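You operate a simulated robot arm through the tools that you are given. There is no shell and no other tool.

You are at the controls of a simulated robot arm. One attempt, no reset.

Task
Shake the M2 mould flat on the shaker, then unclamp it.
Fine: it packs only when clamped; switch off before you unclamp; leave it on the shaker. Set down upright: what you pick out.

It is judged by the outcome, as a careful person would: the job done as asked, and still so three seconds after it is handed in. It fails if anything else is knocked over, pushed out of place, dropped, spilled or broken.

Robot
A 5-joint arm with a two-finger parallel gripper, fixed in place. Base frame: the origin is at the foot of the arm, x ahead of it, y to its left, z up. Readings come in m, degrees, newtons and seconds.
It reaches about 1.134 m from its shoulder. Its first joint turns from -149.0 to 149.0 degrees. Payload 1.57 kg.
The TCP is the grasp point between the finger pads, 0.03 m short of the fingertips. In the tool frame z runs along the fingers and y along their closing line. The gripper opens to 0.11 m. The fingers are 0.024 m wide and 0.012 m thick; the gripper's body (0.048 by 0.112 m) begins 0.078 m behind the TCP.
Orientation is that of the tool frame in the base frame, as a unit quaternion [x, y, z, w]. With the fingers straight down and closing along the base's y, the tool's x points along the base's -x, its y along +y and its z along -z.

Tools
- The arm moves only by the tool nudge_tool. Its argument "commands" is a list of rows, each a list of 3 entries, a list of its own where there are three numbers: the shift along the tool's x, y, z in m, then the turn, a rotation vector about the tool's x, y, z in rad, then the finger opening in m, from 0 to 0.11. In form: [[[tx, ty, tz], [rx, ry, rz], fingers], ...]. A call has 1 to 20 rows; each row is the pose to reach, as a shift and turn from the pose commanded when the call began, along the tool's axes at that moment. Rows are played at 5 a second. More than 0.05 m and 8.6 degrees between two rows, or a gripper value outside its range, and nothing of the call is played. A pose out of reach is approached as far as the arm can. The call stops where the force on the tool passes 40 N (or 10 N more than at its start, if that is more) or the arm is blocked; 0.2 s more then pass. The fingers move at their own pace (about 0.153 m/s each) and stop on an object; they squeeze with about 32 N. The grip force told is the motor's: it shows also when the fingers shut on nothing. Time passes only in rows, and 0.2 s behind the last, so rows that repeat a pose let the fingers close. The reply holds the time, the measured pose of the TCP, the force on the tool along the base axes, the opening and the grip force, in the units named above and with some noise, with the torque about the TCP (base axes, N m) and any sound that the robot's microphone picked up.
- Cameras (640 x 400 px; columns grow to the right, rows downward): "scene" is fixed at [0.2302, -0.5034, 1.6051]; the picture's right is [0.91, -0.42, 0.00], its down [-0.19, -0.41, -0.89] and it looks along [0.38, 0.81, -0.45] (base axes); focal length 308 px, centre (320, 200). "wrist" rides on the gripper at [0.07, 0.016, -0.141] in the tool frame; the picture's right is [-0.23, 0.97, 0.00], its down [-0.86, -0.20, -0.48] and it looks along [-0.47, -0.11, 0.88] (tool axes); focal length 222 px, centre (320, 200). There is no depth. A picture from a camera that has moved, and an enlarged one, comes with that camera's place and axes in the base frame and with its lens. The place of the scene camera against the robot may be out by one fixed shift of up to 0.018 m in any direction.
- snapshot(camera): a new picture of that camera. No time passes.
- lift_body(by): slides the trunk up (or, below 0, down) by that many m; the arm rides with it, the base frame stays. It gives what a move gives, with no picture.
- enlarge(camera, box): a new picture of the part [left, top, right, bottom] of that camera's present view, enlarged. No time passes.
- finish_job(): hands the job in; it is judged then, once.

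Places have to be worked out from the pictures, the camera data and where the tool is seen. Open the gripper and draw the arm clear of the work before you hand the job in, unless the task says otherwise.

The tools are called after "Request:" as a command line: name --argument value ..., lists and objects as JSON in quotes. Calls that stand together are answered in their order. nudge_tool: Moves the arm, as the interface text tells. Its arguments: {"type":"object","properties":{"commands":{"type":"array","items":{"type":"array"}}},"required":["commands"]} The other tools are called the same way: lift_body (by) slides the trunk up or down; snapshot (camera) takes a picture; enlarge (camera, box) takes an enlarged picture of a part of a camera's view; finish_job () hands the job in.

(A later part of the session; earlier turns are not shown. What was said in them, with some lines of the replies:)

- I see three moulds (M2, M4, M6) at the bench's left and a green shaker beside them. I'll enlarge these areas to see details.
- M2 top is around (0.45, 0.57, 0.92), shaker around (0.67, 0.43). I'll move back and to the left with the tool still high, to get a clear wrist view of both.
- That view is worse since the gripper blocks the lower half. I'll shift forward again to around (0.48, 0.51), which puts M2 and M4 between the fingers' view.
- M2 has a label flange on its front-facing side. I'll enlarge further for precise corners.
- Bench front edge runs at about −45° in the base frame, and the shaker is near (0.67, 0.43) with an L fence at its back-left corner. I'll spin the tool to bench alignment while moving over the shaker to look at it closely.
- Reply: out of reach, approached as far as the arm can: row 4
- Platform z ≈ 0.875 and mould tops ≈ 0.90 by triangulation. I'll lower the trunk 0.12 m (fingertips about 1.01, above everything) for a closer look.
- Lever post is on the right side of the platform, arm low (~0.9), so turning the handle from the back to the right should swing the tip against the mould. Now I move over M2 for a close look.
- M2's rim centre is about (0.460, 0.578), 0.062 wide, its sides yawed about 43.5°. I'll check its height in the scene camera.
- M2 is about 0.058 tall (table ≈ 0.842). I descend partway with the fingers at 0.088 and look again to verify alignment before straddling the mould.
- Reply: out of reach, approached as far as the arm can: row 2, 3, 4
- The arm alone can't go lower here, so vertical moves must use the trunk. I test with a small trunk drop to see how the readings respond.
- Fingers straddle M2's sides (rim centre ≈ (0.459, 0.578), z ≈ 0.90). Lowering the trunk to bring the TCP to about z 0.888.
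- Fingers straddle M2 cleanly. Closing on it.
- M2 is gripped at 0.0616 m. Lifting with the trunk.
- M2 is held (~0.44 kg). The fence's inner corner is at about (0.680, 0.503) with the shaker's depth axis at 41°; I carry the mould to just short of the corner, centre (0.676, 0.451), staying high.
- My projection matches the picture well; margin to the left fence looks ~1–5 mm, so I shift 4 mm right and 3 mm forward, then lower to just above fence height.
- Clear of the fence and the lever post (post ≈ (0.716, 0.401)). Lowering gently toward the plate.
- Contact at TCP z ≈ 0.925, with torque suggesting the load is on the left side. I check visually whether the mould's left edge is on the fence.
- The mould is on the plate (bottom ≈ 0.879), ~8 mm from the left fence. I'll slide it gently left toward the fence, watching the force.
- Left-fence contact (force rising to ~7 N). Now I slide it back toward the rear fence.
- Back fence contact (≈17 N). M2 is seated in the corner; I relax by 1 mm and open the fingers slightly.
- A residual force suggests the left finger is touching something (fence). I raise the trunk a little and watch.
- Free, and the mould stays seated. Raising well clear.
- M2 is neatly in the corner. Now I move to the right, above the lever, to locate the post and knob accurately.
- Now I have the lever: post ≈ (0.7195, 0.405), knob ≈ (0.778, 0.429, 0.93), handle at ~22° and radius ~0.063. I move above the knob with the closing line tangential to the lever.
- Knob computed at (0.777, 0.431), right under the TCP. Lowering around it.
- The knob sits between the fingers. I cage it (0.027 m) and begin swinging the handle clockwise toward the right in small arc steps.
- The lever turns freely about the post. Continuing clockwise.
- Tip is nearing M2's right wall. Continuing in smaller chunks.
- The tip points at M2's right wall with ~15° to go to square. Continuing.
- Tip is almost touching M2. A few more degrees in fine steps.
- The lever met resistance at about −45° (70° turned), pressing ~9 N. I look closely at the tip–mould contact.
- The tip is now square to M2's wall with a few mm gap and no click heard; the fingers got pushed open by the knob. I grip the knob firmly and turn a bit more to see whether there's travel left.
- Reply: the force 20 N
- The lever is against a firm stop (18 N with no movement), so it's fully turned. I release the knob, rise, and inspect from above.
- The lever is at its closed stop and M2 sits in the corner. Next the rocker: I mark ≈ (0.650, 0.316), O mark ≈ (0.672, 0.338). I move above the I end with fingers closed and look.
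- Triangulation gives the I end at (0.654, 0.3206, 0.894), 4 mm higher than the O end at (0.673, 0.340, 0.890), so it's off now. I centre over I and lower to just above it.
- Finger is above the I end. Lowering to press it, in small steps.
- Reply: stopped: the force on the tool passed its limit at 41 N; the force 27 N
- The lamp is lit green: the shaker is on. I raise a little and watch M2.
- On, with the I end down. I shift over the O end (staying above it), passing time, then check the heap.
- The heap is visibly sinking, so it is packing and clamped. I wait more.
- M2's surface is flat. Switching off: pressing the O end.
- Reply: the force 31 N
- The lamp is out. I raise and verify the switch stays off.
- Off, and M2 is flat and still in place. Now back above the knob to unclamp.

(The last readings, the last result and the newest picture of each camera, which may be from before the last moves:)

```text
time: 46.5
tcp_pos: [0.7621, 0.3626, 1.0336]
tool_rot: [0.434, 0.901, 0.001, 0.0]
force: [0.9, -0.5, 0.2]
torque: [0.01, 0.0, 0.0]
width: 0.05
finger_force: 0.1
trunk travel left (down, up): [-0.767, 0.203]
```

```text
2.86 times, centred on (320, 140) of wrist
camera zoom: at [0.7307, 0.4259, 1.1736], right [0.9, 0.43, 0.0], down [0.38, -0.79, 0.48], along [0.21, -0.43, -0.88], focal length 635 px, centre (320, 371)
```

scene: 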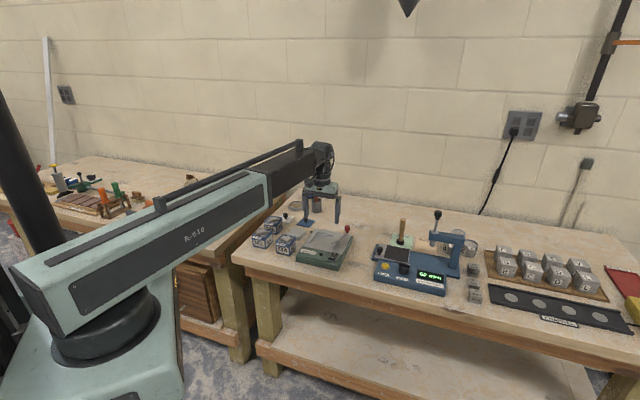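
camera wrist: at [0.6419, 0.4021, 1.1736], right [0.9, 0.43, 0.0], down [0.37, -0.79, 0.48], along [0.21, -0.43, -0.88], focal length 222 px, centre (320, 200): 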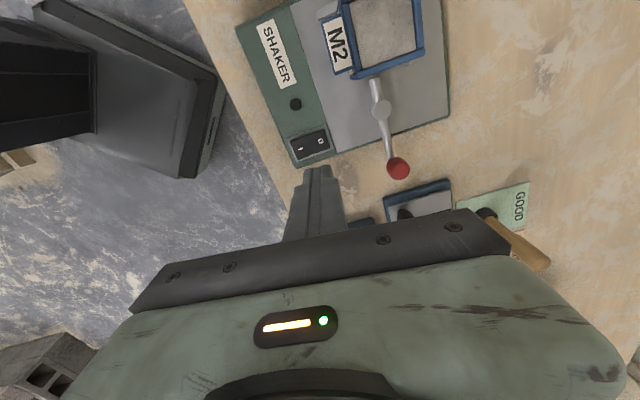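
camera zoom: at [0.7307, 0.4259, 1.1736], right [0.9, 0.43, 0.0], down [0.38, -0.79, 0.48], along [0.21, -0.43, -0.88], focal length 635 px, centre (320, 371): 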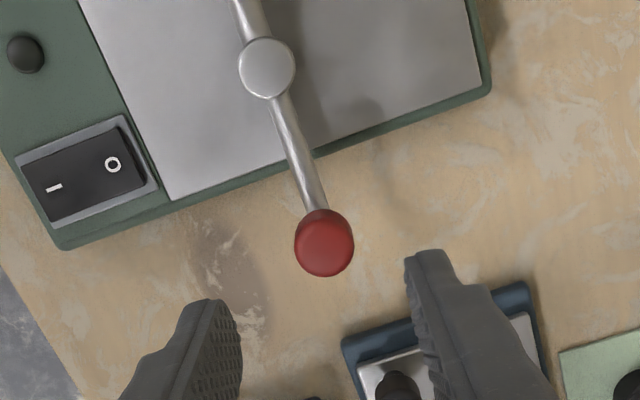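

Knob at (0.763, 0.361), centred. I align the tool with the lever (+6.5°) and lower around it.

Request:
nudge_tool --commands '[[[0, 0, 0], [0, 0, -0.113], 0.045], [[0, 0, 0], [0, 0, -0.113], 0.045]]'

Request:
lift_body --by -0.099

Request:
enlarge --camera "wrist" --box '[240, 90, 400, 230]'

```text
time: 47.1
tcp_pos: [0.7615, 0.3619, 1.033]
tool_rot: [0.382, 0.924, 0.001, -0.001]
force: [-0.2, 1.0, 0.3]
torque: [-0.01, 0.02, 0.0]
width: 0.0452
finger_force: 0.0
trunk travel left (down, up): [-0.767, 0.203]
```

```text
time: 48.4
tcp_pos: [0.7624, 0.3632, 0.9346]
tool_rot: [0.383, 0.924, 0.001, 0.0]
force: [0.2, 0.9, -0.4]
torque: [-0.03, 0.0, -0.01]
width: 0.0445
finger_force: 0.0
trunk travel left (down, up): [-0.668, 0.302]
```

```text
2.86 times, centred on (320, 160) of wrist
camera zoom: at [0.7232, 0.4224, 1.0747], right [0.85, 0.53, 0.0], down [0.46, -0.75, 0.48], along [0.25, -0.41, -0.88], focal length 635 px, centre (320, 314)
```

zoom: 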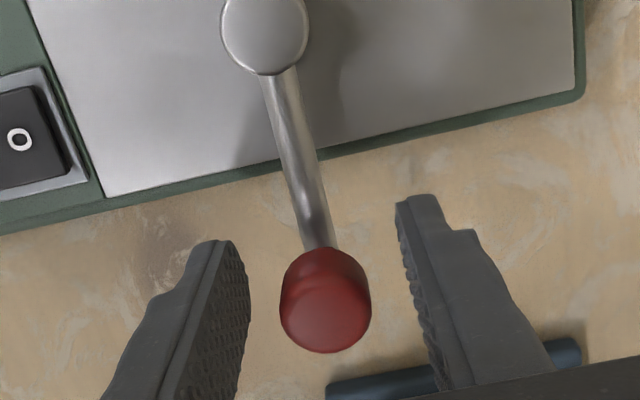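

The knob is centred between the fingers. Caging and swinging counter-clockwise back to open.

Request:
nudge_tool --commands '[[[0, 0, 0], [0, 0, 0], 0.027], [[0, 0, 0], [0, 0, 0], 0.027], [[0.0003, 0.0064, 0], [0, 0, -0.1047], 0.027], [[0.0013, 0.0128, 0], [0, 0, -0.2094], 0.027], [[0.003, 0.0191, 0], [0, 0, -0.3142], 0.027], [[0.0053, 0.0251, 0], [0, 0, -0.4189], 0.027], [[0.0053, 0.0251, 0], [0, 0, -0.4189], 0.027]]'

Request:
snapshot --camera "wrist"

Request:
enlarge --camera "scene" --box '[310, 205, 380, 270]'

```text
time: 50.0
tcp_pos: [0.7754, 0.3841, 0.9351]
tool_rot: [0.183, 0.983, 0.001, 0.001]
force: [-0.8, 1.4, 0.6]
torque: [0.02, 0.03, 0.0]
width: 0.0271
finger_force: 0.2
trunk travel left (down, up): [-0.668, 0.302]
```

```text
taken
camera wrist: at [0.7161, 0.4229, 1.0745], right [0.56, 0.83, 0.0], down [0.73, -0.49, 0.48], along [0.4, -0.27, -0.88], focal length 222 px, centre (320, 200)
```

wrist: 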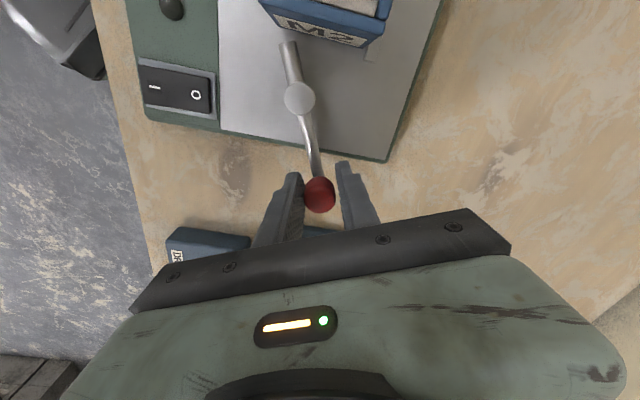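

```text
6.15 times, centred on (345, 238) of scene
camera zoom: at [0.2302, -0.5034, 1.6051], right [0.91, -0.42, 0.0], down [-0.19, -0.41, -0.89], along [0.38, 0.81, -0.45], focal length 1897 px, centre (166, -31)
```

zoom: 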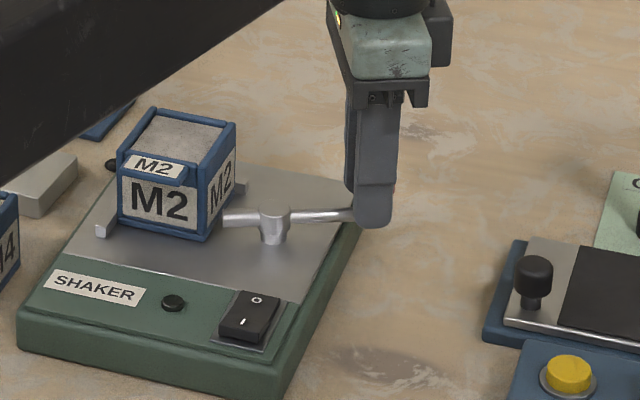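

Lever follows smoothly. Continuing back to its original open angle.

Request:
nudge_tool --commands '[[[0.0003, 0.0065, 0], [0, 0, -0.1047], 0.027], [[0.0014, 0.0129, 0], [0, 0, -0.2094], 0.027], [[0.003, 0.0192, 0], [0, 0, -0.3142], 0.027], [[0.0053, 0.0252, 0], [0, 0, -0.4189], 0.027], [[0.0053, 0.0252, 0], [0, 0, -0.4189], 0.027]]'

Request:
snapshot --camera "wrist"

```text
time: 51.2
tcp_pos: [0.7816, 0.4083, 0.9348]
tool_rot: [-0.027, 1.0, 0.001, 0.001]
force: [0.5, -0.2, 0.0]
torque: [-0.03, -0.01, 0.0]
width: 0.0268
finger_force: 0.1
trunk travel left (down, up): [-0.668, 0.302]
```

```text
taken
camera wrist: at [0.7097, 0.4208, 1.0745], right [0.17, 0.98, 0.0], down [0.86, -0.15, 0.48], along [0.47, -0.08, -0.88], focal length 222 px, centre (320, 200)
```

wrist: 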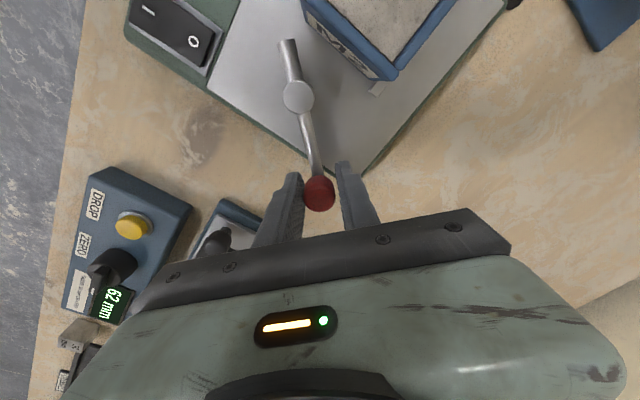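

Request:
nudge_tool --commands '[[[0.0003, 0.0065, 0], [0, 0, -0.1047], 0.027], [[0.0014, 0.0129, 0], [0, 0, -0.2094], 0.027], [[0.003, 0.0192, 0], [0, 0, -0.3142], 0.027], [[0.0043, 0.0228, 0], [0, 0, -0.3752], 0.027], [[0.0043, 0.0228, 0], [0, 0, -0.3752], 0.027]]'

Request:
snapshot --camera "wrist"

Request:
enlarge --camera "scene" --box '[310, 205, 380, 270]'

```text
time: 52.4
tcp_pos: [0.7747, 0.4326, 0.9346]
tool_rot: [-0.212, 0.977, 0.0, 0.001]
force: [0.9, -0.4, 0.8]
torque: [-0.01, 0.0, 0.0]
width: 0.0271
finger_force: 0.0
trunk travel left (down, up): [-0.668, 0.302]
```

```text
taken
camera wrist: at [0.7037, 0.4169, 1.0744], right [-0.2, 0.98, 0.0], down [0.86, 0.17, 0.48], along [0.47, 0.1, -0.88], focal length 222 px, centre (320, 200)
```

wrist: 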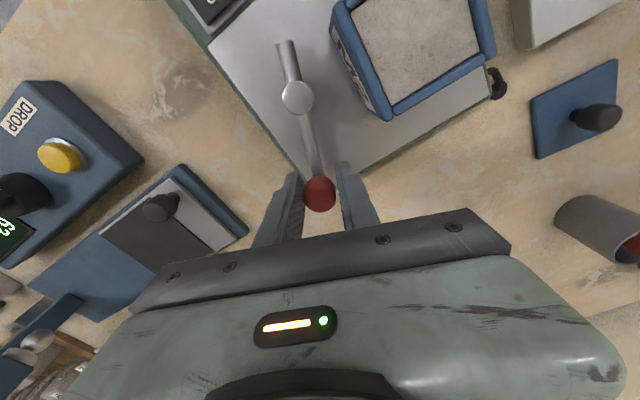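

```text
6.15 times, centred on (345, 238) of scene
camera zoom: at [0.2302, -0.5034, 1.6051], right [0.91, -0.42, 0.0], down [-0.19, -0.41, -0.89], along [0.38, 0.81, -0.45], focal length 1897 px, centre (166, -31)
```

zoom: 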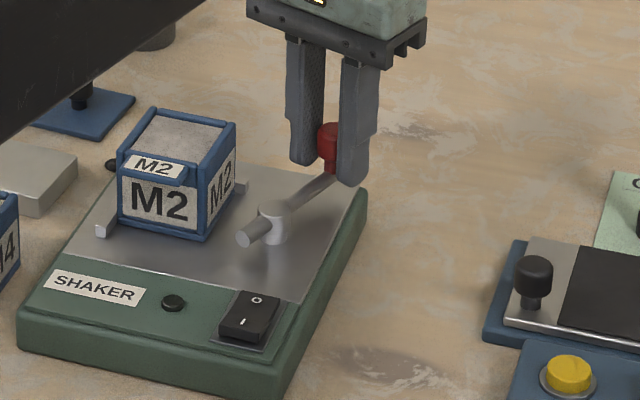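

The lever is nearly at its starting position; I nudge a further ~4° to be fully open, then open the fingers.

Request:
nudge_tool --commands '[[[0.0002, 0.003, 0], [0, 0, -0.05], 0.027], [[0.0003, 0.005, 0], [0, 0, -0.07], 0.027], [[0.0003, 0.005, 0], [0, 0, -0.07], 0.027], [[0.0003, 0.003, 0], [0, 0, -0.07], 0.045], [[0.0003, 0.003, 0], [0, 0, -0.07], 0.05]]'

Request:
enlarge --camera "scene" --box '[310, 205, 380, 270]'

```text
time: 53.6
tcp_pos: [0.7727, 0.4352, 0.9341]
tool_rot: [-0.246, 0.969, 0.0, 0.001]
force: [-0.6, -0.9, 0.8]
torque: [0.0, 0.0, -0.01]
width: 0.0501
finger_force: 0.1
trunk travel left (down, up): [-0.668, 0.302]
```

```text
6.15 times, centred on (345, 238) of scene
camera zoom: at [0.2302, -0.5034, 1.6051], right [0.91, -0.42, 0.0], down [-0.19, -0.41, -0.89], along [0.38, 0.81, -0.45], focal length 1897 px, centre (166, -31)
```

zoom: 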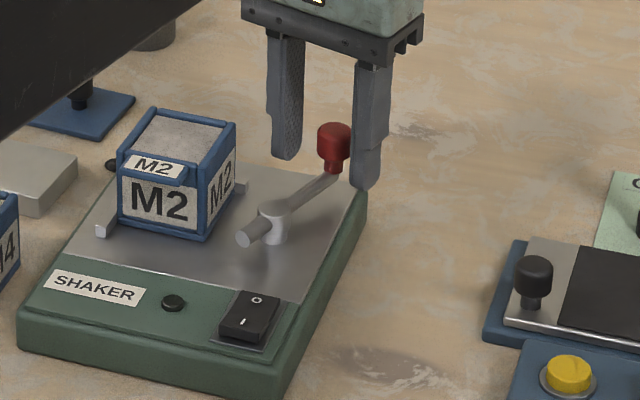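

Lever is back at its original open angle. Raising the arm clear.

Request:
lift_body --by 0.22

Request:
nudge_tool --commands '[[[0.04, 0, 0], [0, 0, 0], 0.08], [[0.08, 0, 0], [0, 0, 0], 0.11], [[0.12, 0, 0], [0, 0, 0], 0.11], [[0.16, 0, 0], [0, 0, 0], 0.11], [[0.2, 0, 0], [0, 0, 0], 0.11], [[0.24, 0, 0], [0, 0, 0], 0.11], [[0.28, 0, 0], [0, 0, 0], 0.11]]'

Request:
snapshot --camera "scene"

Request:
enlarge --camera "scene" --box '[240, 195, 380, 275]'

```text
time: 56.0
tcp_pos: [0.7718, 0.4343, 1.154]
tool_rot: [-0.247, 0.969, 0.001, 0.001]
force: [-0.2, 0.1, 0.3]
torque: [0.03, 0.02, -0.01]
width: 0.05
finger_force: 0.1
trunk travel left (down, up): [-0.888, 0.082]
```

```text
time: 57.6
tcp_pos: [0.5226, 0.303, 1.154]
tool_rot: [-0.246, 0.969, 0.001, 0.001]
force: [-0.8, 0.1, -0.3]
torque: [0.0, -0.02, 0.02]
width: 0.1098
finger_force: 0.0
trunk travel left (down, up): [-0.888, 0.082]
```

```text
taken
```

scene: 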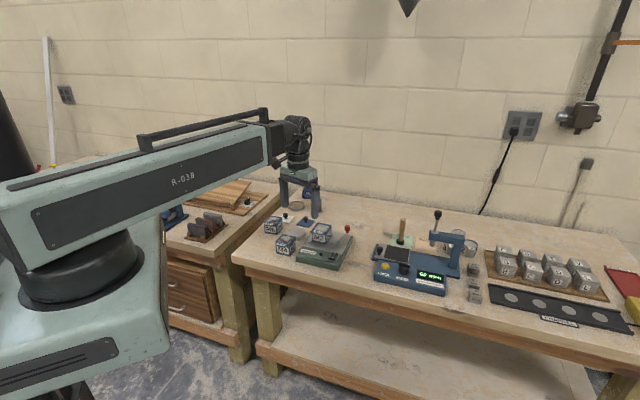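

```text
4.57 times, centred on (310, 235) of scene
camera zoom: at [0.2302, -0.5034, 1.6051], right [0.91, -0.42, 0.0], down [-0.19, -0.41, -0.89], along [0.38, 0.81, -0.45], focal length 1409 px, centre (366, 40)
```

zoom: 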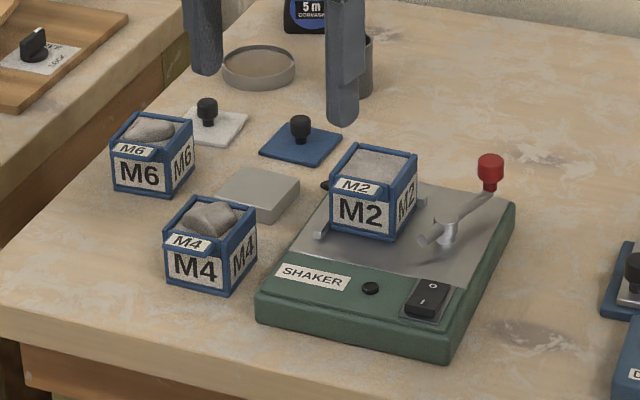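

M2 is flat, upright on the shaker and unclamped. The switch is off with the lamp out, the lever is open, nothing else has moved, and the arm is clear with the gripper open. Handing in.

Request:
finish_job

```text
The job is handed in.
```

The M2 mould is packed flat and standing upright on the shaker, unclamped, and I've handed the job in.

- **Shaking:** I clamped M2 in the corner of the fence and ran the shaker for about four seconds. The heap settled to a flat surface. With the lever fully closed I could still see a gap of a few millimetres between the clamp tip and the mould, but the mortar packed normally.
- **Order:** I switched the shaker off and saw the lamp go out before I opened the clamp. The lever is back at its starting angle.
- **Surroundings:** the last picture shows M4, M6 and the other items where they were. The gripper is open and the arm is clear of the work.
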